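You operate a simulated robot arm through the tools that you are given. There is no shell and no other tool.

You run a simulated robot arm. Do the job below in one go: nothing can be reset, and whatever is moved stays where it is left.

## Task
Bring oil and air back on, air at 3 bar, and set branch 65's flow by the job card.
Fine: close the yellow let-off valve before you open the oil valve; set the regulator knob before you open the air valve.

It is judged by the outcome, as a careful person would: the job done as asked, and still so three seconds after it is handed in. It fails if anything else is knocked over, pushed out of place, dropped, spilled or broken.

## Robot
A 6-joint arm with a two-finger gripper, fixed in place. Base frame: the origin is on the floor under the middle of its stand, x ahead of it, y to its left, z up; the work surface is at about z = 280. Readings come in mm, rad, newtons and seconds.
With the tool pointing down near the work surface it reaches from about 240 to 780 mm from the base axis. Its first joint turns from -2.897 to 2.897 rad. Payload 3.43 kg.
Tool frame: the origin (TCP) lies between the finger pads and is the grasp point; the fingertips stand 20 mm ahead of it; z points along the fingers, y is the line along which they close. The gripper opens to 190 mm; its body begins 248 mm behind the TCP.
Orientation is told as [roll, pitch, yaw] about the base's x, y, z axes, in that order, counted from this pose: with the fingers straight down and closing along the base's y, the tool's x points along the base's -x, its y along +y and its z along -z.

## Interface
- The arm moves only by the tool move_arm. Its argument "plan" is one flat list of numbers, 7 for each row, row after row: the opening, from 0 (shut) to 1 (fully open), then the shift along the tool's x, y, z in mm, then the turn, a rotation vector about the tool's x, y, z in rad. In form: [grip, dx, dy, dz, ax, ay, az, grip, dx, dy, dz, ax, ay, az, ...]. A call has 1 to 20 rows; each row shifts and turns the commanded pose from where the row before left it, along the tool's axes as they then stand. Each row takes 0.2 s and may step no farther than 50 mm and 0.15 rad from the row before; otherwise, or with a gripper value out of range, the whole call is refused. Where a pose cannot be reached the arm comes as near as it can. A force on the tool above 90 N (or 10 N above the force at the start of the call, whichever is more), or a blocked arm, ends the call early, and 0.2 s more pass. Each finger travels about 153 mm/s and halts on what it meets, pressing with about 21 N; the grip force reading is that of the motor and also rises with nothing between the fingers. The clock runs only during rows and for 0.2 s after the last one: add rows that do not move to give the fingers time. It gives the time, the measured TCP pose, the force on the tool (base axes), the opening and the grip force at its end, in the units of the frame above (readings bear some noise), with the torque about the TCP (base axes, N m) and any sound that the robot's microphone picked up.
- Cameras (640 x 400 px; columns grow to the right, rows downward): "scene" is fixed at [50.1, 649.1, 1886]; the picture's right is [-0.46, -0.89, 0.00], its down [-0.55, 0.29, -0.78] and it looks along [0.69, -0.36, -0.62] (base axes); focal length 354 px, centre (320, 200). "wrist" rides on the gripper at [70, -8, -288] in the tool frame; the picture's right is [0.12, 0.99, 0.00], its down [-0.96, 0.11, -0.25] and it looks along [-0.24, 0.03, 0.97] (tool axes); focal length 261 px, centre (320, 200). There is no depth. A picture from a camera that has moved, and an enlarged one, comes with that camera's place and axes in the base frame and with its lens.
- camera(camera): a new picture of that camera. The clock stands still meanwhile.
- move_column(by): moves the trunk up (or, below 0, down) by that many mm; the arm rides with it, the base frame stays. It gives what a move gives, with no picture.
- inspect(camera, box): a new picture of the part [left, top, right, bottom] of that camera's present view, enlarged. The clock stands still meanwhile.
- close_job(): hands the job in; it is judged then, once.

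Nothing tells you positions but the pictures and the camera data. Unless the task says otherwise, let go and move clear before handing in.

The tools are called after ">>>" by a JSON object that holds its "method" and its "body". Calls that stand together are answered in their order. move_arm: Moves the arm, as the interface text tells. Its arguments: {"type":"object","properties":{"plan":{"type":"array","items":{"type":"number"}}},"required":["plan"]} The other tools are called the same way: move_column (by) moves the trunk up or down; camera (camera) takes a picture; inspect (camera, box) takes an enlarged picture of a part of a camera's view; close_job () hands the job in.

At the start:

```text
time_s: 0.0
position: [704.3, -220.4, 1388.3]
tcp_rot: [0.0, 0.0, -0.001]
force: [0.0, 0.1, 0.5]
torque: [0.0, 0.01, 0.02]
grip_width: 190.0
gripper_force: 0.1
trunk travel left (down, up): [-375.0, 65.0]
```

scene: 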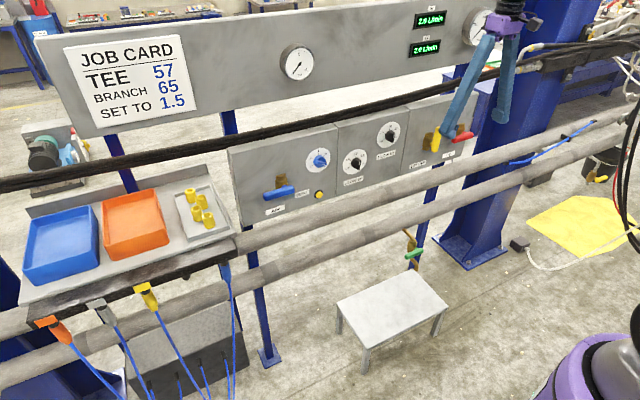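
wrist: 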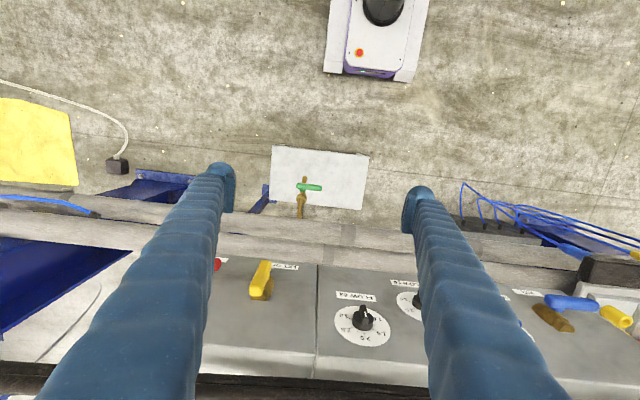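

I see a panel with a blue (air) valve, regulator knob, two flow knobs, a yellow and red valve, and a job card reading Tee 57, Branch 65, Set to 1.5. I'll take enlarged pictures to read the labels before moving anything.

>>> {"method": "inspect", "body": {"camera": "scene", "box": [220, 90, 380, 230]}}

>>> {"method": "inspect", "body": {"camera": "scene", "box": [330, 80, 490, 220]}}

>>> {"method": "inspect", "body": {"camera": "scene", "box": [370, 0, 530, 100]}}

>>> {"method": "inspect", "body": {"camera": "scene", "box": [50, 20, 210, 140]}}

>>> {"method": "inspect", "body": {"camera": "scene", "box": [260, 30, 340, 90]}}

>>> {"method": "inspect", "body": {"camera": "scene", "box": [360, 200, 480, 290]}}

>>> {"method": "inspect", "body": {"camera": "wrist", "box": [190, 160, 430, 350]}}

>>> {"method": "inspect", "body": {"camera": "wrist", "box": [380, 200, 640, 400]}}

```text
2.86 times, centred on (300, 160) of scene
camera zoom: at [50.1, 649.1, 1886.0], right [-0.46, -0.89, 0.0], down [-0.55, 0.29, -0.78], along [0.69, -0.36, -0.62], focal length 1012 px, centre (377, 314)
```

zoom: 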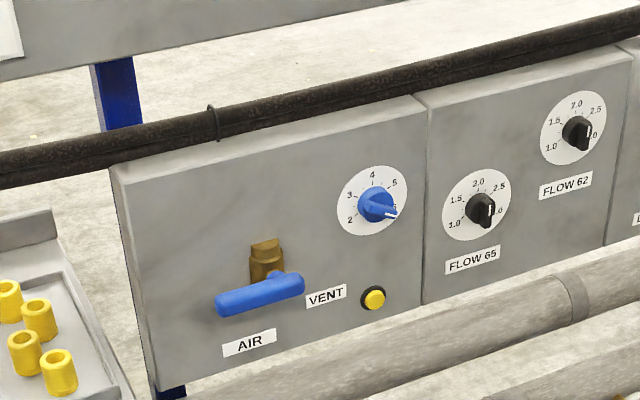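

```text
2.86 times, centred on (410, 150) of scene
camera zoom: at [50.1, 649.1, 1886.0], right [-0.46, -0.89, 0.0], down [-0.55, 0.29, -0.78], along [0.69, -0.36, -0.62], focal length 1012 px, centre (63, 343)
```

zoom: 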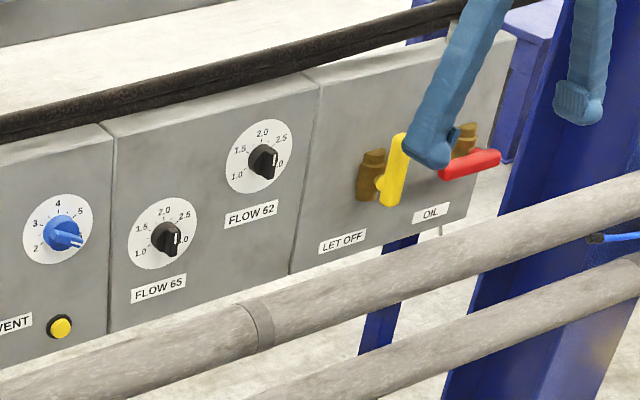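

```text
4.00 times, centred on (450, 50) of scene
camera zoom: at [50.1, 649.1, 1886.0], right [-0.46, -0.89, 0.0], down [-0.55, 0.29, -0.78], along [0.69, -0.36, -0.62], focal length 1417 px, centre (-200, 800)
```

zoom: 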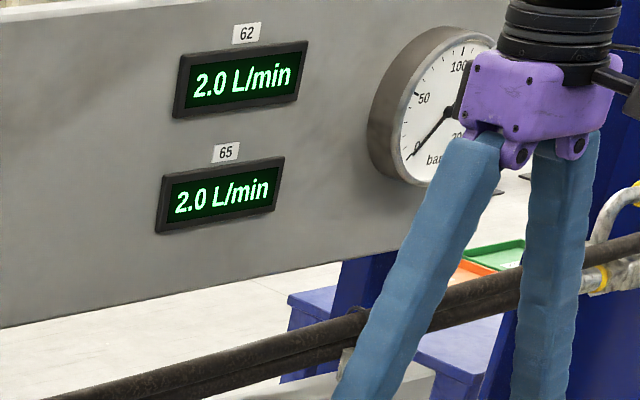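

```text
3.33 times, centred on (130, 80) of scene
camera zoom: at [50.1, 649.1, 1886.0], right [-0.46, -0.89, 0.0], down [-0.55, 0.29, -0.78], along [0.69, -0.36, -0.62], focal length 1181 px, centre (953, 600)
```

zoom: 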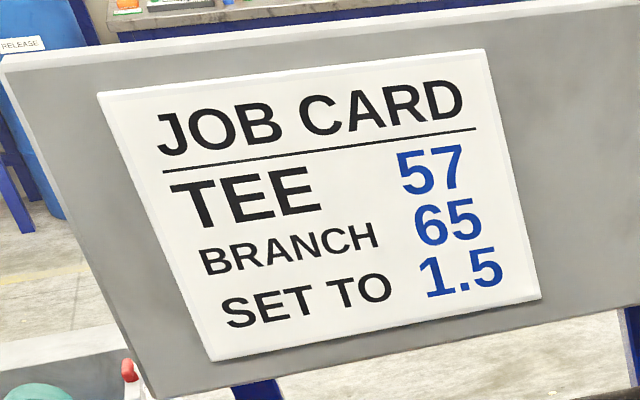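

```text
6.67 times, centred on (300, 60) of scene
camera zoom: at [50.1, 649.1, 1886.0], right [-0.46, -0.89, 0.0], down [-0.55, 0.29, -0.78], along [0.69, -0.36, -0.62], focal length 2361 px, centre (453, 1133)
```

zoom: 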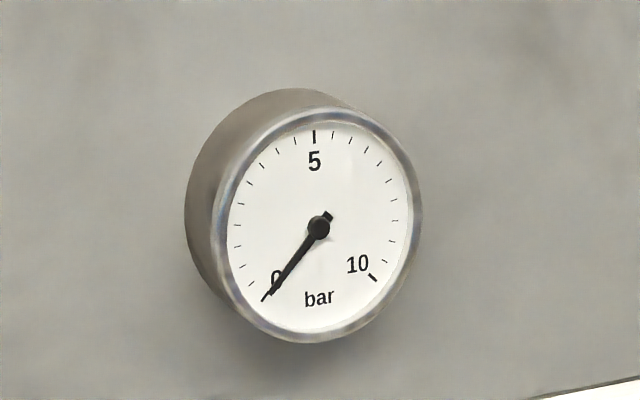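

```text
4.44 times, centred on (420, 245) of scene
camera zoom: at [50.1, 649.1, 1886.0], right [-0.46, -0.89, 0.0], down [-0.55, 0.29, -0.78], along [0.69, -0.36, -0.62], focal length 1574 px, centre (-124, 0)
```

zoom: 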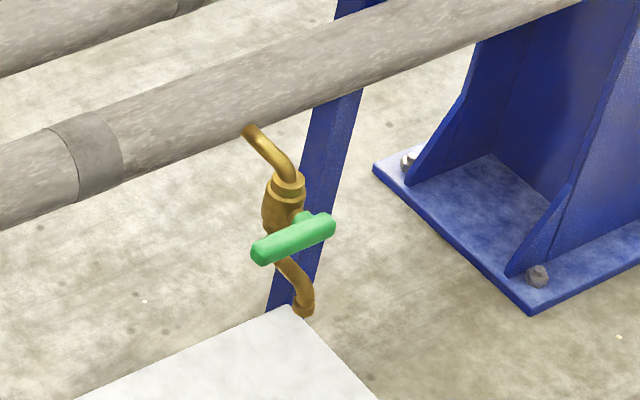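

```text
2.11 times, centred on (310, 255) of wrist
camera zoom: at [634.3, -228.0, 1676.0], right [-0.12, 0.99, 0.0], down [0.96, 0.11, 0.25], along [0.24, 0.03, -0.97], focal length 549 px, centre (341, 84)
```

zoom: 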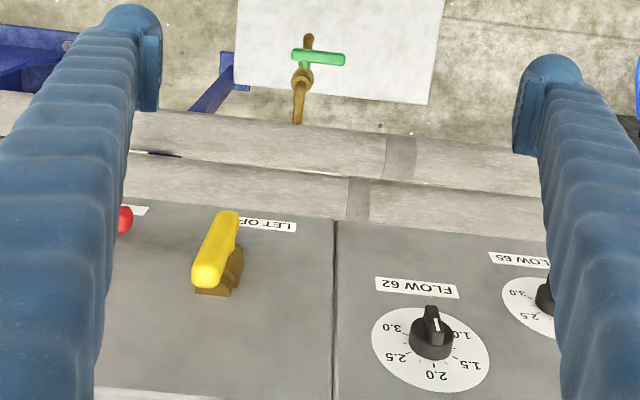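

```text
2.00 times, centred on (510, 300) of wrist
camera zoom: at [634.3, -228.0, 1676.0], right [-0.12, 0.99, 0.0], down [0.96, 0.11, 0.25], along [0.24, 0.03, -0.97], focal length 521 px, centre (-60, 0)
```

zoom: 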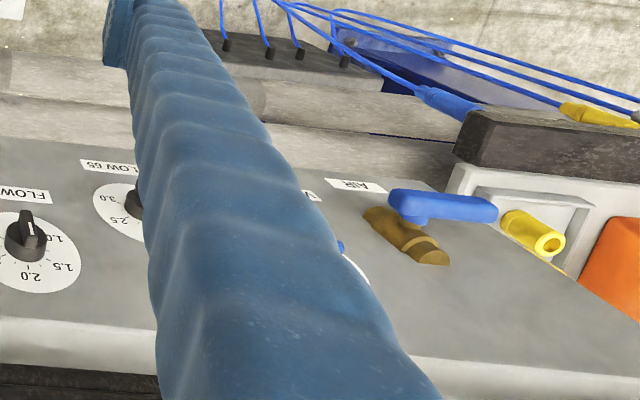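

The panel face is vertical at about x=960 and faces the robot. The yellow let-off lever is upright (open), and the red oil and blue air levers are horizontal (shut). I'll swing the tool level, pointing at the panel, and stay well back from it for a closer look.

>>> {"method": "move_arm", "body": {"plan": [1, -10, 0, 0, 0, -0.1428, 0, 1, -9.9, 0, 1.4, 0, -0.1428, 0, 1, -9.6, 0, 2.8, 0, -0.1428, 0, 1, -9.1, 0, 4.2, 0, -0.1428, 0, 1, -8.4, 0, 5.4, 0, -0.1428, 0]}}

>>> {"method": "camera", "body": {"camera": "scene"}}

>>> {"method": "camera", "body": {"camera": "wrist"}}

```text
time_s: 1.2
position: [752.1, -220.0, 1388.9]
tcp_rot: [-0.004, -0.713, -0.002]
force: [-0.1, 0.3, 1.2]
torque: [0.01, 0.1, -0.07]
grip_width: 189.8
gripper_force: 0.1
trunk travel left (down, up): [-375.0, 65.0]
```

```text
taken
```

scene: 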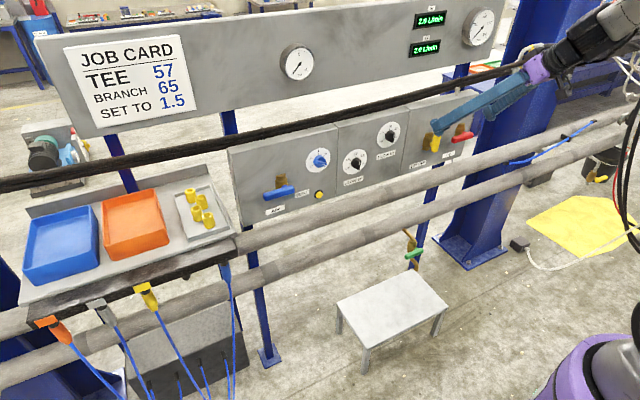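

```text
taken
camera wrist: at [511.0, -227.3, 1559.5], right [-0.09, 0.99, -0.08], down [0.57, 0.12, 0.82], along [0.82, 0.03, -0.57], focal length 261 px, centre (320, 200)
```

wrist: 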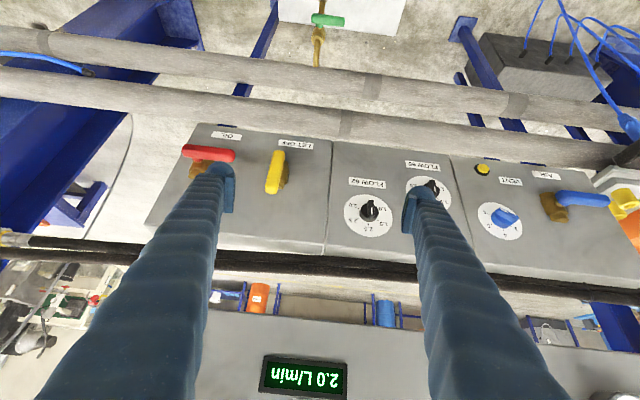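

The panel is now in view from the wrist: red, yellow, flow 62, flow 65, the blue regulator, the yellow vent button and the blue air lever. I'll finish levelling the tool.

>>> {"method": "move_arm", "body": {"plan": [1, -7.6, 0, 6.5, 0, -0.1428, 0, 1, -6.5, 0, 7.6, 0, -0.1428, 0, 1, -5.4, 0, 8.4, 0, -0.1428, 0, 1, -4.2, 0, 9.1, 0, -0.1428, 0, 1, -2.8, 0, 9.6, 0, -0.1428, 0, 1, -1.4, 0, 9.9, 0, -0.1428, 0]}}

>>> {"method": "camera", "body": {"camera": "wrist"}}

>>> {"method": "camera", "body": {"camera": "scene"}}

```text
time_s: 2.6
position: [835.7, -245.2, 1428.7]
tcp_rot: [1.009, -1.53, -0.992]
force: [0.8, 1.1, -0.1]
torque: [-0.02, -0.07, 0.09]
grip_width: 189.9
gripper_force: 0.0
out of reach, approached as far as the arm can: row 5, 6
trunk travel left (down, up): [-375.0, 65.0]
```

```text
taken
camera wrist: at [548.0, -255.5, 1364.3], right [-0.02, 1.0, -0.09], down [-0.23, 0.08, 0.97], along [0.97, 0.04, 0.23], focal length 261 px, centre (320, 200)
```

wrist: 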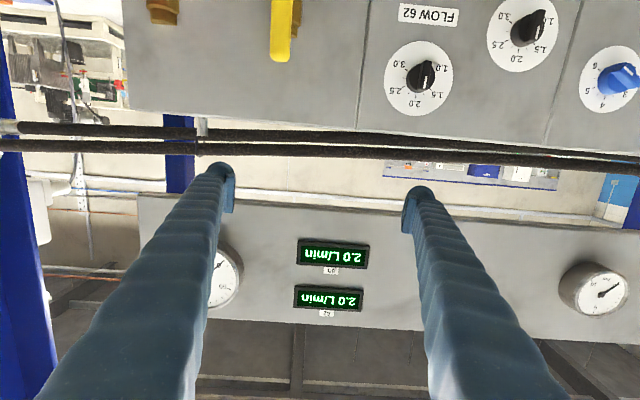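

```text
taken
```

scene: 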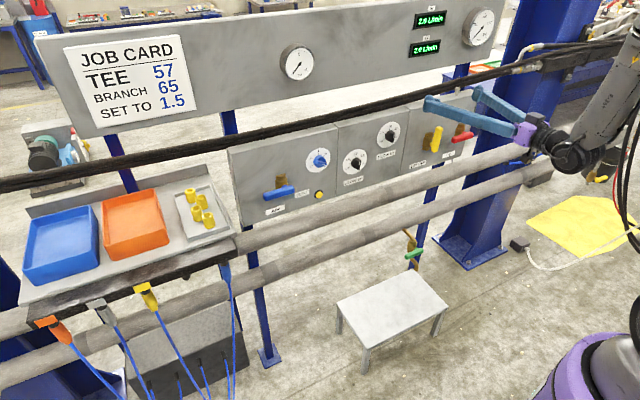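

The last two rows were out of reach, so the pose came out a bit off. I'll send a still row to see where the commanded pose stands now.

>>> {"method": "move_arm", "body": {"plan": [1, 0, 0, 0, 0, 0, 0]}}

>>> {"method": "inspect", "body": {"camera": "scene", "box": [400, 0, 640, 200]}}

>>> {"method": "inspect", "body": {"camera": "wrist", "box": [360, 0, 640, 180]}}

```text
time_s: 3.0
position: [834.4, -243.7, 1429.6]
tcp_rot: [1.008, -1.533, -0.993]
force: [1.2, -0.5, 0.0]
torque: [-0.02, -0.05, -0.08]
grip_width: 189.8
gripper_force: 0.1
trunk travel left (down, up): [-375.0, 65.0]
```

```text
2.00 times, centred on (520, 100) of scene
camera zoom: at [50.1, 649.1, 1886.0], right [-0.46, -0.89, 0.0], down [-0.55, 0.29, -0.78], along [0.69, -0.36, -0.62], focal length 708 px, centre (-80, 400)
```

zoom: 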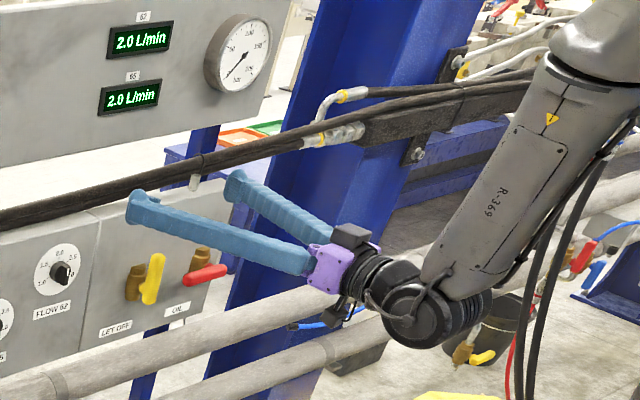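

```text
2.22 times, centred on (500, 90) of wrist
camera zoom: at [546.7, -254.0, 1365.7], right [-0.02, 1.0, -0.09], down [-0.23, 0.08, 0.97], along [0.97, 0.04, 0.23], focal length 579 px, centre (-80, 444)
```

zoom: 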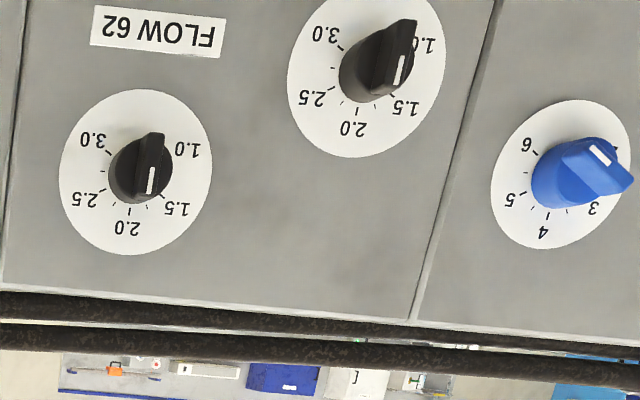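

The command picks up from the measured pose, and the tool is nearly level (off by 1–2°). I'll straighten it, lower it toward lever height and close the fingers partway for a clearer view.

>>> {"method": "move_arm", "body": {"plan": [0.7, 0, 0, 0, 0.015, -0.02, -0.032, 0.4, 30, 0, 0, 0, 0, 0, 0.3, 30, 0, 0, 0, 0, 0, 0.3, 30, 0, 0, 0, 0, 0, 0.3, 0, 0, 0, 0, 0, 0]}}

>>> {"method": "camera", "body": {"camera": "wrist"}}

```text
time_s: 4.2
position: [856.5, -268.1, 1378.1]
tcp_rot: [1.062, -1.508, -1.035]
force: [0.4, -0.5, -0.1]
torque: [0.02, 0.01, 0.04]
grip_width: 56.9
gripper_force: 0.1
out of reach, approached as far as the arm can: row 1, 2, 3, 4
trunk travel left (down, up): [-375.0, 65.0]
```

```text
taken
camera wrist: at [567.3, -279.9, 1315.5], right [-0.03, 1.0, -0.06], down [-0.22, 0.06, 0.97], along [0.98, 0.04, 0.22], focal length 261 px, centre (320, 200)
```

wrist: 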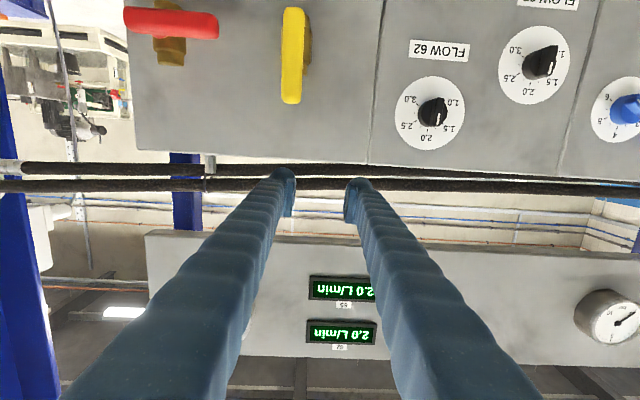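

The arm runs out of range when it goes lower at this trunk height. Lowering the trunk brings the whole arm down without refolding it, so I'll go part way and look again.

>>> {"method": "move_column", "body": {"by": -70}}

>>> {"method": "move_arm", "body": {"plan": [0.3, 0, 0, -20, 0, 0, 0, 0.3, 0, 0, 0, 0, 0, 0]}}

>>> {"method": "camera", "body": {"camera": "wrist"}}

>>> {"method": "camera", "body": {"camera": "scene"}}

```text
time_s: 5.3
position: [856.3, -268.2, 1307.4]
tcp_rot: [1.054, -1.509, -1.032]
force: [0.0, -0.2, 0.2]
torque: [-0.01, 0.0, 0.02]
grip_width: 56.9
gripper_force: 0.0
trunk travel left (down, up): [-305.0, 135.0]
```

```text
time_s: 5.9
position: [837.1, -270.0, 1308.4]
tcp_rot: [1.051, -1.499, -1.024]
force: [0.6, -0.1, -0.7]
torque: [0.0, 0.0, 0.03]
grip_width: 57.1
gripper_force: 0.0
trunk travel left (down, up): [-305.0, 135.0]
```

```text
taken
camera wrist: at [548.7, -282.6, 1248.3], right [-0.03, 1.0, -0.06], down [-0.21, 0.05, 0.98], along [0.98, 0.04, 0.21], focal length 261 px, centre (320, 200)
```

wrist: 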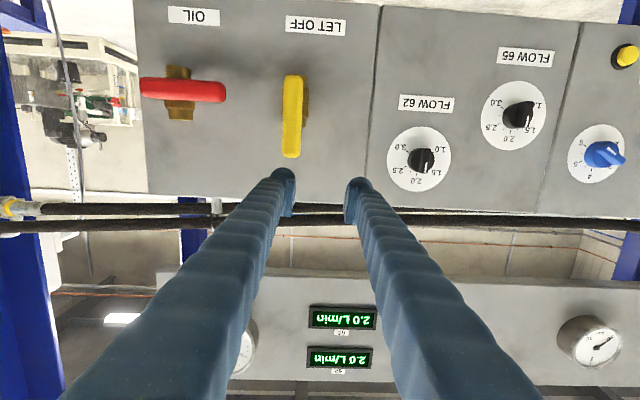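

```text
taken
```

scene: 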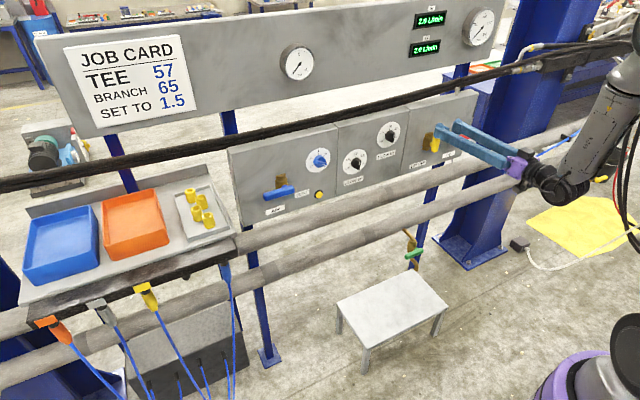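

The retract worked. I'll enlarge the levers and dials to find the pivots and read the pointers.

>>> {"method": "inspect", "body": {"camera": "wrist", "box": [120, 0, 380, 170]}}

>>> {"method": "inspect", "body": {"camera": "wrist", "box": [370, 30, 640, 220]}}

>>> {"method": "inspect", "body": {"camera": "scene", "box": [400, 90, 500, 170]}}

```text
2.35 times, centred on (250, 85) of wrist
camera zoom: at [548.7, -282.6, 1248.3], right [-0.03, 1.0, -0.06], down [-0.21, 0.05, 0.98], along [0.98, 0.04, 0.21], focal length 613 px, centre (485, 471)
```

zoom: 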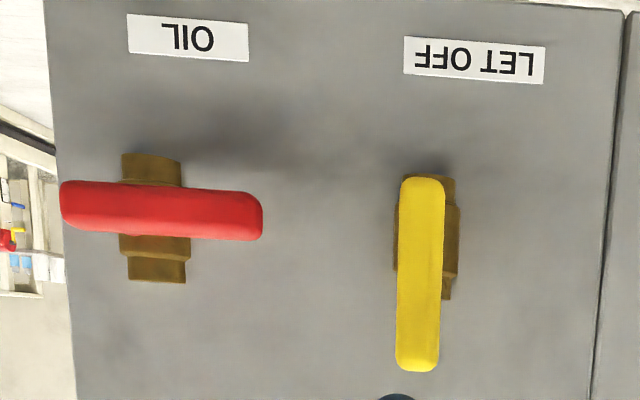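

```text
2.11 times, centred on (505, 125) of wrist
camera zoom: at [548.7, -282.6, 1248.3], right [-0.03, 1.0, -0.06], down [-0.21, 0.05, 0.98], along [0.98, 0.04, 0.21], focal length 549 px, centre (-70, 358)
```

zoom: 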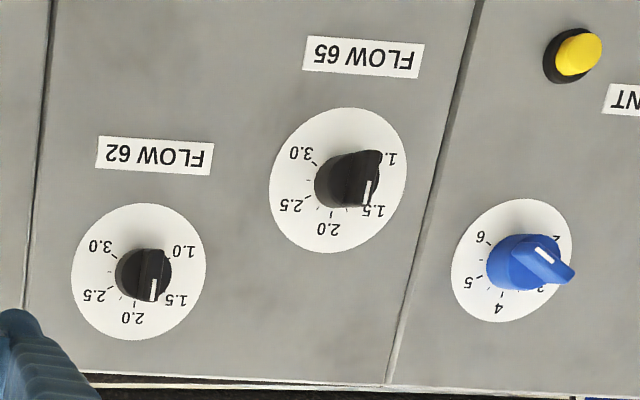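

```text
5.00 times, centred on (450, 130) of scene
camera zoom: at [50.1, 649.1, 1886.0], right [-0.46, -0.89, 0.0], down [-0.55, 0.29, -0.78], along [0.69, -0.36, -0.62], focal length 1771 px, centre (-330, 550)
```

zoom: 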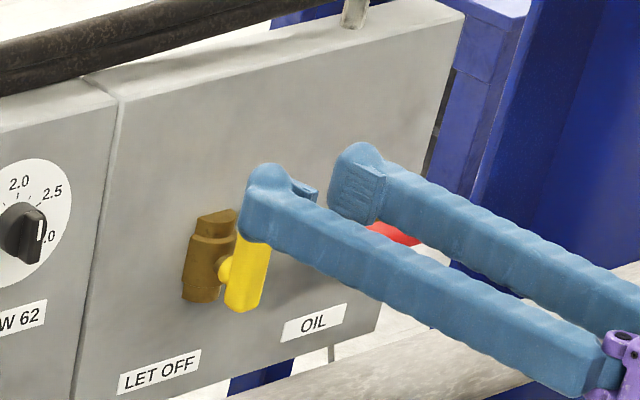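

The lever pivots come out at about (y=-311, z=1189) for yellow and (y=-479, z=1189) for red, with the levers at about x=915. Yellow points up (open) and red points to +y (shut). I'll lower the trunk further and straighten the tool while staying clear.

>>> {"method": "move_column", "body": {"by": -120}}

>>> {"method": "move_arm", "body": {"plan": [0.15, 0, 0, 0, 0.028, -0.036, -0.06, 0, 0, 0, 0, 0, 0, 0, 0, 0, 0, 0, 0, 0, 0]}}

>>> {"method": "camera", "body": {"camera": "wrist"}}

```text
time_s: 7.4
position: [838.2, -269.4, 1189.0]
tcp_rot: [1.058, -1.5, -1.029]
force: [-0.2, 0.9, -0.4]
torque: [0.02, 0.03, -0.02]
grip_width: 56.8
gripper_force: 0.0
trunk travel left (down, up): [-185.0, 255.0]
```

```text
time_s: 8.2
position: [837.1, -269.4, 1188.4]
tcp_rot: [1.056, -1.501, -1.029]
force: [0.5, 0.5, -0.6]
torque: [0.02, 0.0, 0.02]
grip_width: 0.2
gripper_force: 21.2
out of reach, approached as far as the arm can: row 1
trunk travel left (down, up): [-185.0, 255.0]
```

```text
taken
camera wrist: at [548.3, -282.5, 1128.5], right [-0.03, 1.0, -0.06], down [-0.22, 0.05, 0.98], along [0.98, 0.04, 0.21], focal length 261 px, centre (320, 200)
```

wrist: 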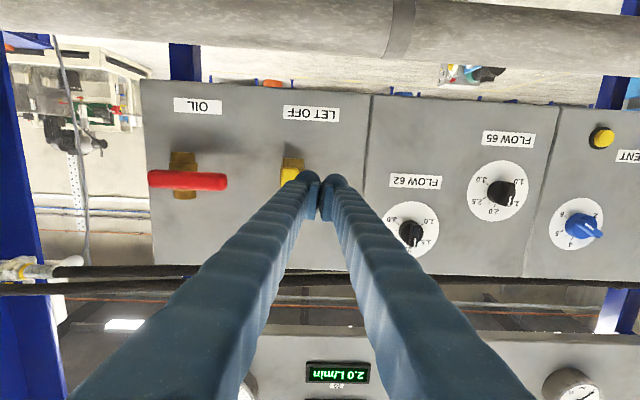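

The wrist is against a joint limit, so I'll raise the TCP with the arm, move to the -y side of the yellow lever while still back from the panel, and straighten the tool there.

>>> {"method": "move_arm", "body": {"plan": [0, -22, -24, -1.5, 0, 0, 0, 0, -22, -24, -1.5, 0, 0, 0, 0, -22, -24, -1.5, 0, 0, 0, 0, 0, 0, 0, 0.028, -0.036, -0.06, 0, 0, 0, 0, 0, 0, 0]}}

>>> {"method": "camera", "body": {"camera": "wrist"}}

```text
time_s: 9.4
position: [834.9, -347.0, 1248.9]
tcp_rot: [2.093, -1.569, -2.092]
force: [1.0, 1.0, 0.1]
torque: [0.0, -0.04, 0.02]
grip_width: 0.1
gripper_force: 20.7
trunk travel left (down, up): [-185.0, 255.0]
```

```text
taken
camera wrist: at [548.4, -354.5, 1179.8], right [0.0, 0.99, -0.12], down [-0.25, 0.11, 0.96], along [0.97, 0.03, 0.25], focal length 261 px, centre (320, 200)
```

wrist: 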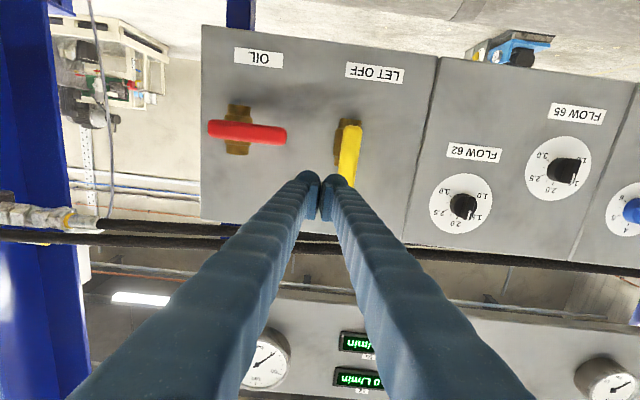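

The tool is now exactly level. I'll enlarge this view to fix the yellow lever's position.

>>> {"method": "inspect", "body": {"camera": "wrist", "box": [200, 40, 440, 220]}}

>>> {"method": "inspect", "body": {"camera": "scene", "box": [390, 80, 510, 170]}}

```text
2.22 times, centred on (320, 130) of wrist
camera zoom: at [548.4, -354.5, 1179.8], right [0.0, 0.99, -0.12], down [-0.25, 0.11, 0.96], along [0.97, 0.03, 0.25], focal length 579 px, centre (320, 356)
```

zoom: 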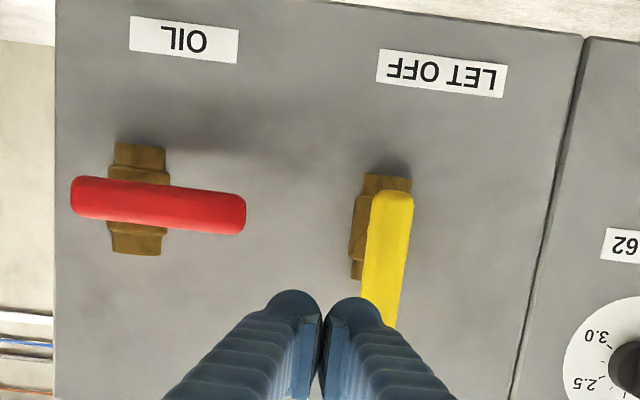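

```text
4.44 times, centred on (450, 125) of scene
camera zoom: at [50.1, 649.1, 1886.0], right [-0.46, -0.89, 0.0], down [-0.55, 0.29, -0.78], along [0.69, -0.36, -0.62], focal length 1574 px, centre (-258, 533)
```

zoom: 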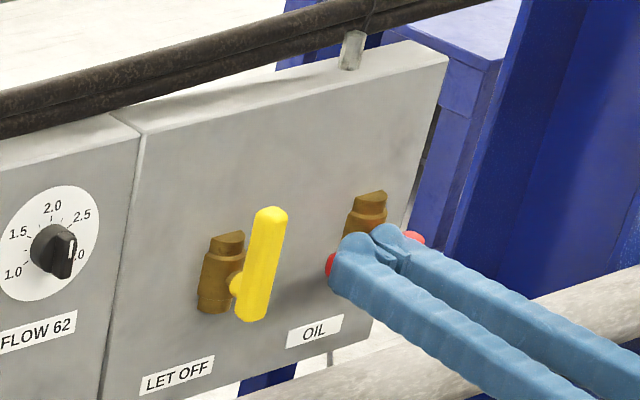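

The yellow lever is about 26 mm wide, centred at y≈-309, with its top at z≈1269. The closed fingers are about 62 mm wide, so I'll come in beside it on the -y side at y=-370, tips level with the lever.

>>> {"method": "move_arm", "body": {"plan": [0, 0, -23, 0, 0, 0, 0, 0, 0, 0, 35, 0, 0, 0, 0, 0, 0, 35, 0, 0, 0, 0, 0, 0, 0, 0, 0, 0]}}

>>> {"method": "inspect", "body": {"camera": "wrist", "box": [200, 20, 480, 220]}}

>>> {"method": "inspect", "body": {"camera": "scene", "box": [390, 80, 510, 170]}}

```text
time_s: 10.4
position: [906.9, -368.3, 1250.2]
tcp_rot: [1.843, -1.569, -1.844]
force: [-0.1, -0.2, -0.3]
torque: [0.01, 0.02, -0.02]
grip_width: 0.2
gripper_force: 21.4
trunk travel left (down, up): [-185.0, 255.0]
```

```text
2.00 times, centred on (340, 120) of wrist
camera zoom: at [619.2, -377.3, 1180.4], right [0.0, 0.99, -0.12], down [-0.25, 0.11, 0.96], along [0.97, 0.03, 0.25], focal length 521 px, centre (280, 360)
```

zoom: 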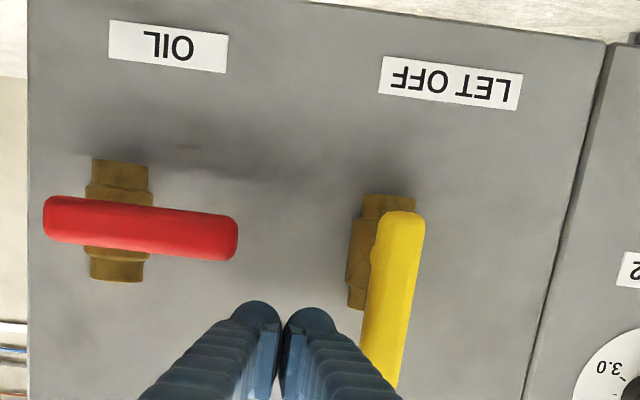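

```text
4.44 times, centred on (450, 125) of scene
camera zoom: at [50.1, 649.1, 1886.0], right [-0.46, -0.89, 0.0], down [-0.55, 0.29, -0.78], along [0.69, -0.36, -0.62], focal length 1574 px, centre (-258, 533)
```

zoom: 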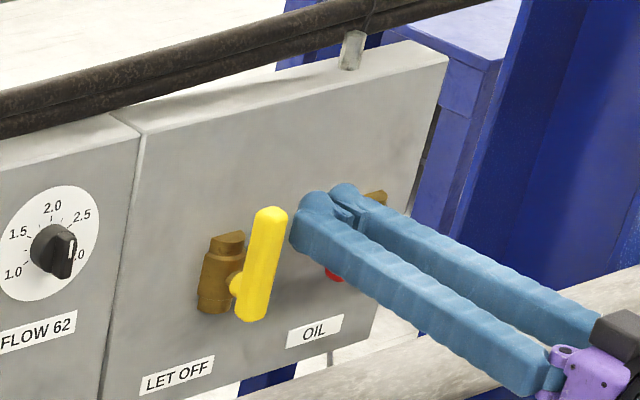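

The fingertips are beside the lever at the right depth. I'll push gently toward +y, about 15° of lever travel, and watch the force.

>>> {"method": "move_arm", "body": {"plan": [0, 0, 12, 0, 0, 0, 0, 0, -3, 8, 0, 0, 0, 0, 0, -4, 8, 0, 0, 0, 0]}}

>>> {"method": "inspect", "body": {"camera": "scene", "box": [390, 80, 510, 170]}}

>>> {"method": "inspect", "body": {"camera": "wrist", "box": [200, 20, 480, 220]}}

```text
time_s: 11.2
position: [906.9, -342.0, 1257.1]
tcp_rot: [1.827, -1.569, -1.826]
force: [0.1, -0.4, 0.2]
torque: [0.0, -0.02, 0.03]
grip_width: 0.0
gripper_force: 21.4
trunk travel left (down, up): [-185.0, 255.0]
```

```text
4.44 times, centred on (450, 125) of scene
camera zoom: at [50.1, 649.1, 1886.0], right [-0.46, -0.89, 0.0], down [-0.55, 0.29, -0.78], along [0.69, -0.36, -0.62], focal length 1574 px, centre (-258, 533)
```

zoom: 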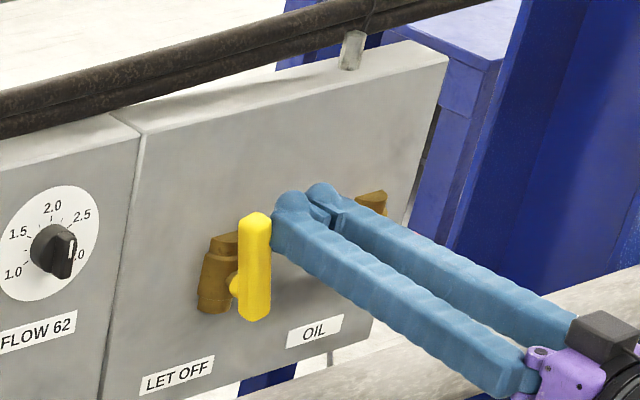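

```text
2.00 times, centred on (340, 120) of wrist
camera zoom: at [619.7, -349.5, 1186.8], right [0.0, 0.99, -0.12], down [-0.25, 0.11, 0.96], along [0.97, 0.03, 0.25], focal length 521 px, centre (280, 360)
```

zoom: 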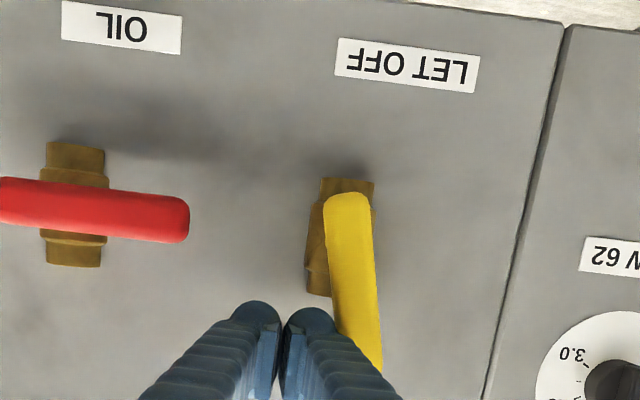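

The lever follows with almost no force, so closing is toward +y. I'll carry on along the arc in small steps.

>>> {"method": "move_arm", "body": {"plan": [0, -2, 9.2, 0, 0, 0, 0, 0, -1.9, 9.3, 0, 0, 0, 0, 0, 0.5, 9.5, 0, 0, 0, 0, 0, 1.5, 9.5, 0, 0, 0, 0, 0, 3.5, 9.6, 0, 0, 0, 0, 0, 4.7, 9.5, 0, 0, 0, 0, 0, 7, 8.2, 0, 0, 0, 0, 0, 7.9, 7.5, 0, 0, 0, 0]}}

>>> {"method": "inspect", "body": {"camera": "scene", "box": [390, 80, 510, 170]}}

>>> {"method": "inspect", "body": {"camera": "wrist", "box": [200, 20, 480, 220]}}

```text
time_s: 13.0
position: [908.2, -268.4, 1237.2]
tcp_rot: [1.56, -1.569, -1.561]
force: [-0.1, -0.1, 0.9]
torque: [-0.03, -0.03, 0.02]
grip_width: 0.0
gripper_force: 20.7
trunk travel left (down, up): [-185.0, 255.0]
```

```text
4.44 times, centred on (450, 125) of scene
camera zoom: at [50.1, 649.1, 1886.0], right [-0.46, -0.89, 0.0], down [-0.55, 0.29, -0.78], along [0.69, -0.36, -0.62], focal length 1574 px, centre (-258, 533)
```

zoom: 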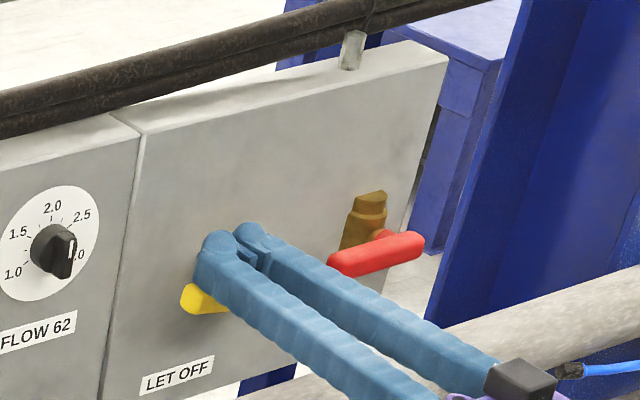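

```text
2.00 times, centred on (340, 120) of wrist
camera zoom: at [621.2, -276.8, 1166.8], right [0.0, 0.99, -0.12], down [-0.25, 0.11, 0.96], along [0.97, 0.03, 0.25], focal length 521 px, centre (280, 360)
```

zoom: 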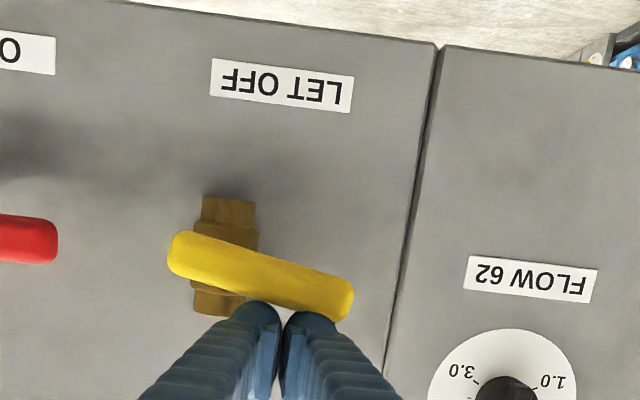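

The lever is about 10° short of horizontal. I'll finish it with a gentle downward push and watch for the stop.

>>> {"method": "move_arm", "body": {"plan": [0, 7, 4, 0, 0, 0, 0, 0, 7, 3, 0, 0, 0, 0, 0, 6, 1, 0, 0, 0, 0]}}

>>> {"method": "inspect", "body": {"camera": "wrist", "box": [200, 20, 480, 220]}}

```text
time_s: 13.8
position: [907.1, -262.6, 1224.9]
tcp_rot: [2.141, -1.561, -2.14]
force: [0.2, -7.0, 27.1]
torque: [-0.45, -0.26, 0.0]
grip_width: 5.9
gripper_force: 34.3
trunk travel left (down, up): [-185.0, 255.0]
```

```text
2.00 times, centred on (340, 120) of wrist
camera zoom: at [620.3, -271.5, 1153.6], right [0.0, 0.99, -0.11], down [-0.25, 0.11, 0.96], along [0.97, 0.03, 0.25], focal length 521 px, centre (280, 360)
```

zoom: 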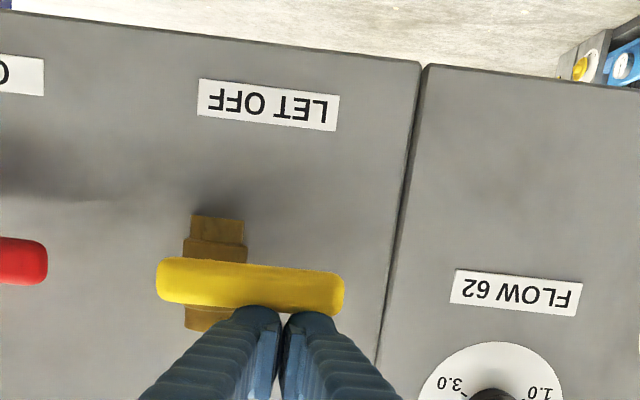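

The lever is horizontal and against its stop, so the let-off is shut. I'll back off upward, then away from the panel, and check it.

>>> {"method": "move_arm", "body": {"plan": [0, -15, 0, 0, 0, 0, 0, 0, -15, 0, 0, 0, 0, 0, 0, 0, 0, -35, 0, 0, 0, 0, 0, 0, -35, 0, 0, 0, 0, 0, 0, 0, 0, 0, 0]}}

>>> {"method": "camera", "body": {"camera": "wrist"}}

>>> {"method": "inspect", "body": {"camera": "scene", "box": [390, 0, 510, 170]}}

```text
time_s: 15.0
position: [840.0, -266.8, 1252.5]
tcp_rot: [1.104, -1.559, -1.101]
force: [-0.3, 0.3, 0.1]
torque: [0.01, -0.01, -0.01]
grip_width: 0.2
gripper_force: 34.7
out of reach, approached as far as the arm can: row 4
trunk travel left (down, up): [-185.0, 255.0]
```

```text
taken
camera wrist: at [552.4, -274.2, 1183.5], right [-0.01, 0.99, -0.11], down [-0.24, 0.1, 0.96], along [0.97, 0.03, 0.24], focal length 261 px, centre (320, 200)
```

wrist: 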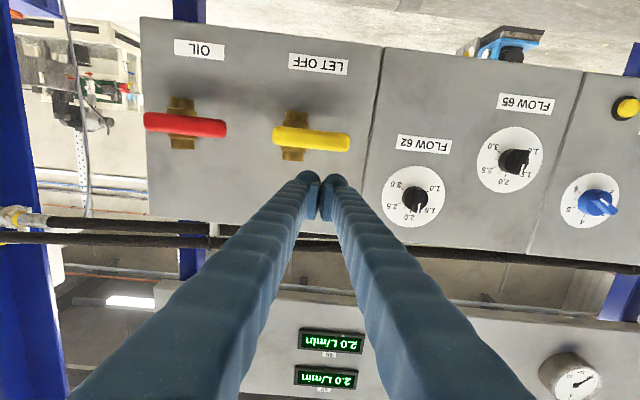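

```text
2.35 times, centred on (450, 85) of scene
camera zoom: at [50.1, 649.1, 1886.0], right [-0.46, -0.89, 0.0], down [-0.55, 0.29, -0.78], along [0.69, -0.36, -0.62], focal length 833 px, centre (14, 471)
```

zoom: 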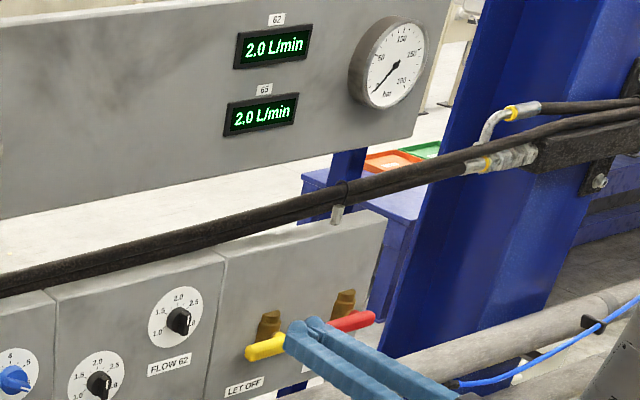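

Yellow now sits like a shut lever. Next is the oil: I'll lower the trunk a little and move to just below the red lever's +y end, still back from the panel.

>>> {"method": "move_column", "body": {"by": -90}}

>>> {"method": "move_arm", "body": {"plan": [0, 4, -39, 0, 0, 0, 0, 0, 4, -39, 0, 0, 0, 0, 0, 8, -39, 0, 0, 0, 0, 0, 8, -39, 0, 0, 0, 0, 0, 0, 0, 0, 0, -0.008, 0]}}

>>> {"method": "inspect", "body": {"camera": "wrist", "box": [180, 20, 460, 220]}}

```text
time_s: 16.2
position: [839.6, -264.3, 1162.9]
tcp_rot: [1.136, -1.56, -1.129]
force: [0.1, -0.9, -0.1]
torque: [0.01, 0.07, -0.01]
grip_width: 0.3
gripper_force: 34.1
trunk travel left (down, up): [-95.0, 345.0]
```

```text
time_s: 17.4
position: [840.4, -423.8, 1134.8]
tcp_rot: [1.817, -1.559, -1.813]
force: [0.3, 0.2, -0.4]
torque: [-0.01, -0.03, 0.09]
grip_width: 0.0
gripper_force: 34.4
trunk travel left (down, up): [-95.0, 345.0]
```

```text
2.00 times, centred on (320, 120) of wrist
camera zoom: at [554.0, -431.9, 1065.5], right [0.0, 0.99, -0.11], down [-0.25, 0.1, 0.96], along [0.97, 0.03, 0.25], focal length 521 px, centre (320, 360)
```

zoom: 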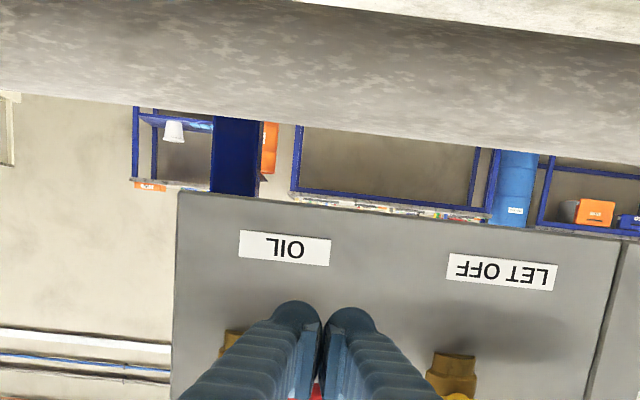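

The fingers are below the red lever with clearance. I'll move in to lever depth and check.

>>> {"method": "move_arm", "body": {"plan": [0, 0, 0, 33, 0, 0, 0, 0, 0, 0, 33, 0, 0, 0, 0, 0, 0, 0, 0, 0, 0]}}

>>> {"method": "inspect", "body": {"camera": "scene", "box": [390, 80, 510, 170]}}

>>> {"method": "inspect", "body": {"camera": "wrist", "box": [180, 20, 460, 220]}}

```text
time_s: 18.2
position: [908.3, -422.7, 1135.4]
tcp_rot: [1.843, -1.56, -1.839]
force: [0.0, 0.1, 0.2]
torque: [-0.01, 0.0, -0.02]
grip_width: 0.0
gripper_force: 33.7
trunk travel left (down, up): [-95.0, 345.0]
```

```text
4.44 times, centred on (450, 125) of scene
camera zoom: at [50.1, 649.1, 1886.0], right [-0.46, -0.89, 0.0], down [-0.55, 0.29, -0.78], along [0.69, -0.36, -0.62], focal length 1574 px, centre (-258, 533)
```

zoom: 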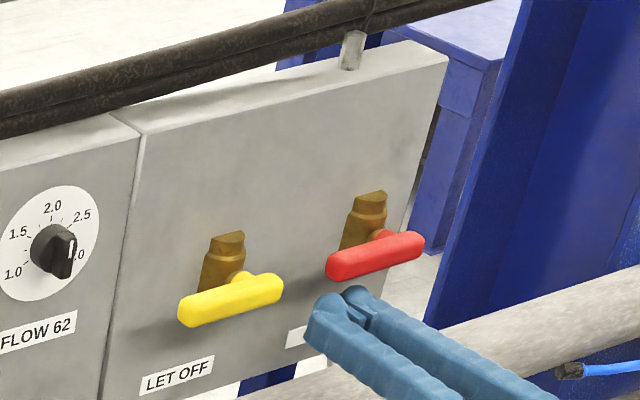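

```text
2.00 times, centred on (320, 120) of wrist
camera zoom: at [621.1, -430.8, 1065.1], right [0.0, 0.99, -0.11], down [-0.25, 0.1, 0.96], along [0.97, 0.03, 0.25], focal length 521 px, centre (320, 360)
```

zoom: 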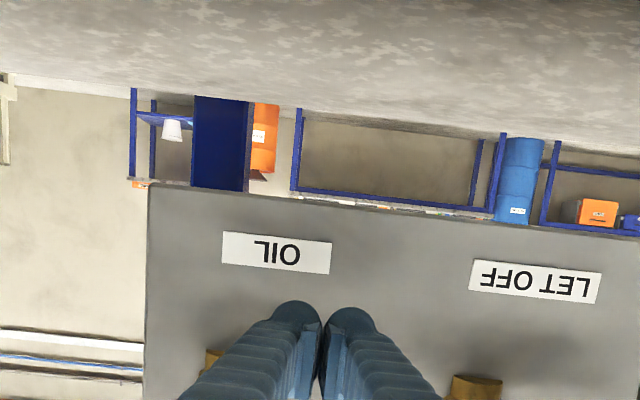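

The fingers are just under the red lever's free end. I'll push it up along the arc, the first third at low speed.

>>> {"method": "move_arm", "body": {"plan": [0, -9, -1, 0, 0, 0, 0, 0, -9, -1, 0, 0, 0, 0, 0, -3.6, 5.8, 0, 0, 0, 0, 0, -3.6, 5.7, 0, 0, 0, 0, 0, -6.4, 4.9, 0, 0, 0, 0, 0, -6.5, 4.8, 0, 0, 0, 0]}}

>>> {"method": "inspect", "body": {"camera": "scene", "box": [390, 80, 510, 170]}}

```text
time_s: 19.6
position: [908.2, -402.1, 1173.6]
tcp_rot: [1.877, -1.559, -1.87]
force: [-0.7, -0.8, -0.1]
torque: [-0.01, 0.05, 0.0]
grip_width: 0.0
gripper_force: 34.9
trunk travel left (down, up): [-95.0, 345.0]
```

```text
4.44 times, centred on (450, 125) of scene
camera zoom: at [50.1, 649.1, 1886.0], right [-0.46, -0.89, 0.0], down [-0.55, 0.29, -0.78], along [0.69, -0.36, -0.62], focal length 1574 px, centre (-258, 533)
```

zoom: 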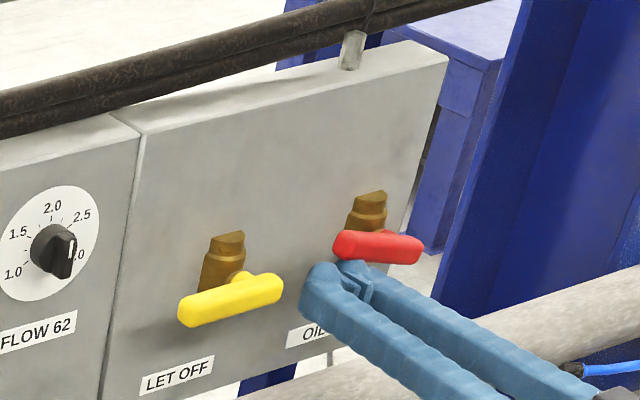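

The red lever is rising as planned. I'll continue the arc.

>>> {"method": "move_arm", "body": {"plan": [0, -9, 2.6, 0, 0, 0, 0, 0, -8.9, 2.6, 0, 0, 0, 0, 0, -9.5, -1.5, 0, 0, 0, 0, 0, -9.6, -1.5, 0, 0, 0, 0, 0, -8.2, -5.3, 0, 0, 0, 0, 0, -8.2, -5.4, 0, 0, 0, 0]}}

>>> {"method": "inspect", "body": {"camera": "scene", "box": [390, 0, 510, 170]}}

>>> {"method": "inspect", "body": {"camera": "wrist", "box": [180, 20, 460, 220]}}

```text
time_s: 21.0
position: [906.1, -410.8, 1228.5]
tcp_rot: [1.949, -1.559, -1.945]
force: [-1.9, -0.2, 0.0]
torque: [0.0, -0.01, -0.01]
grip_width: 0.0
gripper_force: 34.2
trunk travel left (down, up): [-95.0, 345.0]
```

```text
2.35 times, centred on (450, 85) of scene
camera zoom: at [50.1, 649.1, 1886.0], right [-0.46, -0.89, 0.0], down [-0.55, 0.29, -0.78], along [0.69, -0.36, -0.62], focal length 833 px, centre (14, 471)
```

zoom: 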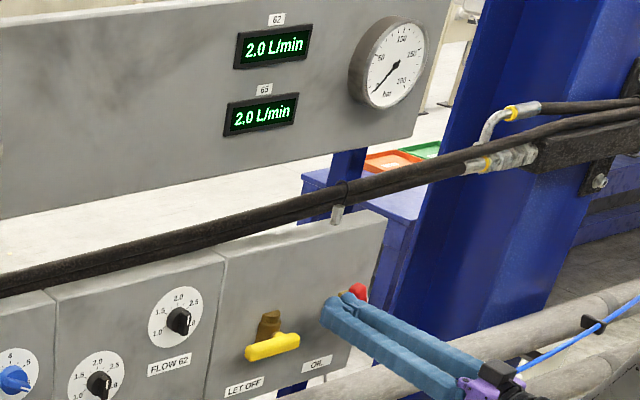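

```text
2.00 times, centred on (320, 120) of wrist
camera zoom: at [619.4, -418.8, 1157.4], right [0.0, 0.99, -0.11], down [-0.25, 0.1, 0.96], along [0.97, 0.03, 0.25], focal length 521 px, centre (320, 360)
```

zoom: 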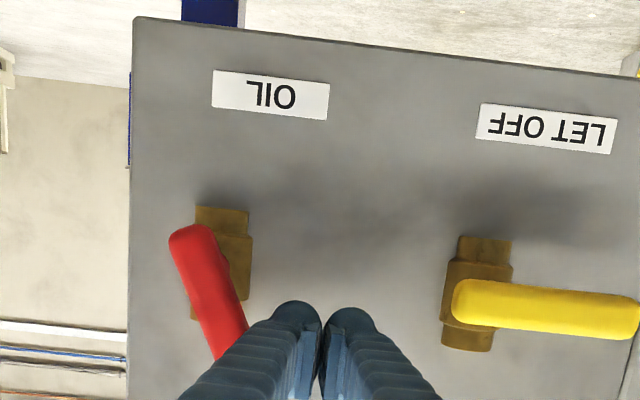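

The lever is at about 65°. I'll finish the last part slowly until it meets the stop.

>>> {"method": "move_arm", "body": {"plan": [0, -4, -6, 0, 0, 0, 0, 0, -4, -6, 0, 0, 0, 0, 0, -4, -6, 0, 0, 0, 0, 0, 0, -5, 0, 0, 0, 0]}}

>>> {"method": "inspect", "body": {"camera": "wrist", "box": [180, 20, 460, 220]}}

>>> {"method": "inspect", "body": {"camera": "scene", "box": [390, 0, 510, 170]}}

```text
time_s: 22.0
position: [905.7, -435.0, 1240.6]
tcp_rot: [1.94, -1.561, -1.935]
force: [-0.7, 1.7, 0.7]
torque: [-0.06, -0.1, 0.06]
grip_width: 0.2
gripper_force: 34.5
trunk travel left (down, up): [-95.0, 345.0]
```

```text
2.00 times, centred on (320, 120) of wrist
camera zoom: at [620.0, -443.0, 1168.9], right [0.0, 0.99, -0.11], down [-0.25, 0.1, 0.96], along [0.97, 0.03, 0.25], focal length 521 px, centre (320, 360)
```

zoom: 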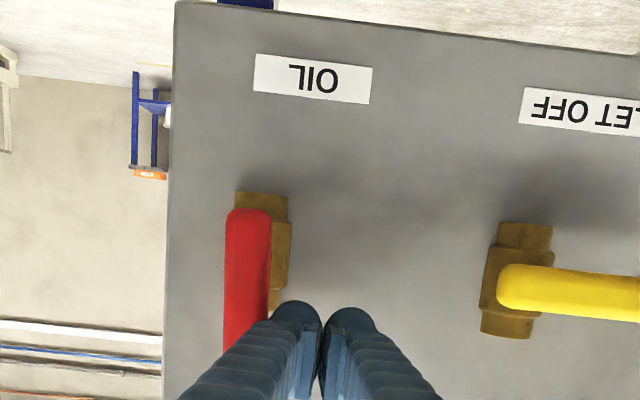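

```text
2.35 times, centred on (450, 85) of scene
camera zoom: at [50.1, 649.1, 1886.0], right [-0.46, -0.89, 0.0], down [-0.55, 0.29, -0.78], along [0.69, -0.36, -0.62], focal length 833 px, centre (14, 471)
```

zoom: 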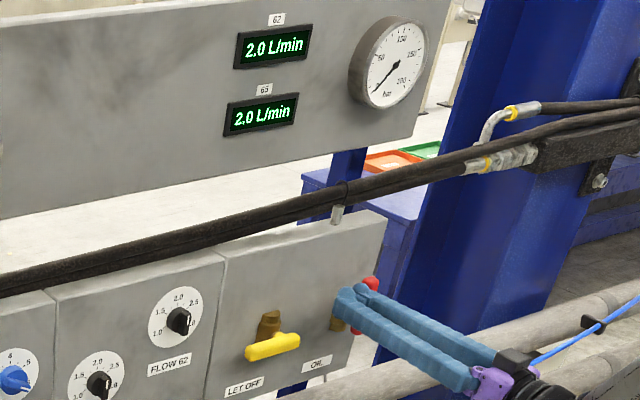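

The lever looks about 5° short of vertical. I'll push on a little further to reach the stop.

>>> {"method": "move_arm", "body": {"plan": [0, -1, -4, 0, 0, 0, 0, 0, 0, -4, 0, 0, 0, 0, 0, 0, -3, 0, 0, 0, 0]}}

>>> {"method": "inspect", "body": {"camera": "wrist", "box": [180, 20, 460, 220]}}

>>> {"method": "inspect", "body": {"camera": "scene", "box": [390, 0, 510, 170]}}

```text
time_s: 22.8
position: [906.9, -438.7, 1240.6]
tcp_rot: [1.688, -1.562, -1.676]
force: [-11.2, 37.0, -6.3]
torque: [0.51, 0.14, -0.01]
grip_width: 0.0
gripper_force: 34.6
trunk travel left (down, up): [-95.0, 345.0]
```

```text
2.00 times, centred on (320, 120) of wrist
camera zoom: at [619.7, -449.5, 1170.2], right [-0.01, 0.99, -0.11], down [-0.25, 0.1, 0.96], along [0.97, 0.04, 0.25], focal length 521 px, centre (320, 360)
```

zoom: 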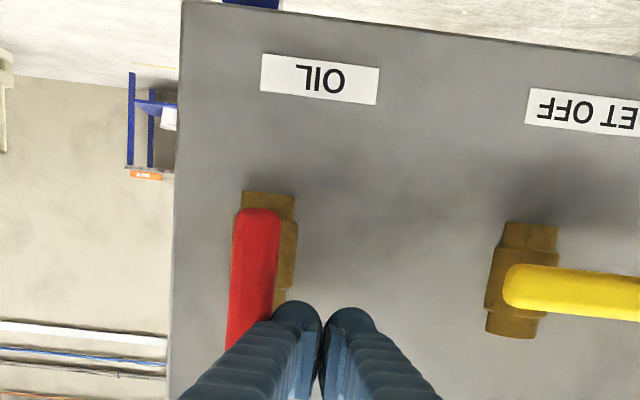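

```text
2.35 times, centred on (450, 85) of scene
camera zoom: at [50.1, 649.1, 1886.0], right [-0.46, -0.89, 0.0], down [-0.55, 0.29, -0.78], along [0.69, -0.36, -0.62], focal length 833 px, centre (14, 471)
```

zoom: 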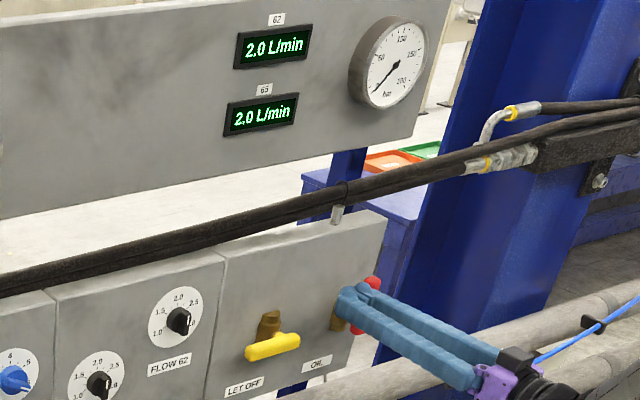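

The stop is reached (37 N back), so the oil valve is fully open. I'll back off to +y and away from the panel, then check the oil gauge.

>>> {"method": "move_arm", "body": {"plan": [0, 0, 12, 0, 0, 0, 0, 0, 0, 14, 0, 0, 0, 0, 0, 0, 0, -35, 0, 0, 0, 0, 0, 0, -30, 0, 0, 0, 0, 0, 0, 0, 0, 0, 0]}}

>>> {"method": "inspect", "body": {"camera": "scene", "box": [390, 0, 510, 170]}}

>>> {"method": "camera", "body": {"camera": "wrist"}}

```text
time_s: 24.0
position: [844.0, -418.0, 1242.7]
tcp_rot: [1.857, -1.558, -1.853]
force: [0.5, -0.1, -0.2]
torque: [-0.02, 0.0, 0.03]
grip_width: 0.0
gripper_force: 34.2
trunk travel left (down, up): [-95.0, 345.0]
```

```text
2.35 times, centred on (450, 85) of scene
camera zoom: at [50.1, 649.1, 1886.0], right [-0.46, -0.89, 0.0], down [-0.55, 0.29, -0.78], along [0.69, -0.36, -0.62], focal length 833 px, centre (14, 471)
```

zoom: 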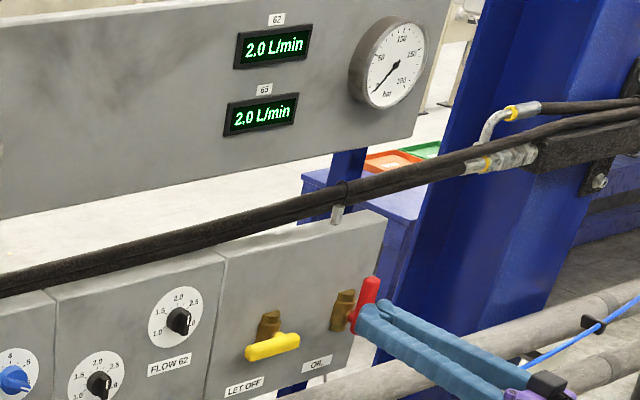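

```text
taken
camera wrist: at [555.7, -427.8, 1171.8], right [0.0, 0.99, -0.11], down [-0.25, 0.1, 0.96], along [0.97, 0.03, 0.25], focal length 261 px, centre (320, 200)
```

wrist: 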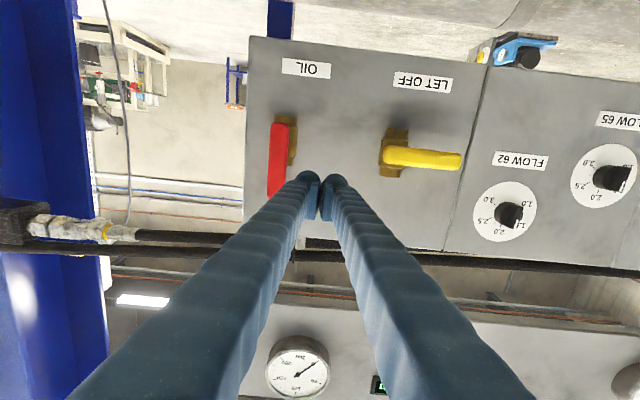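

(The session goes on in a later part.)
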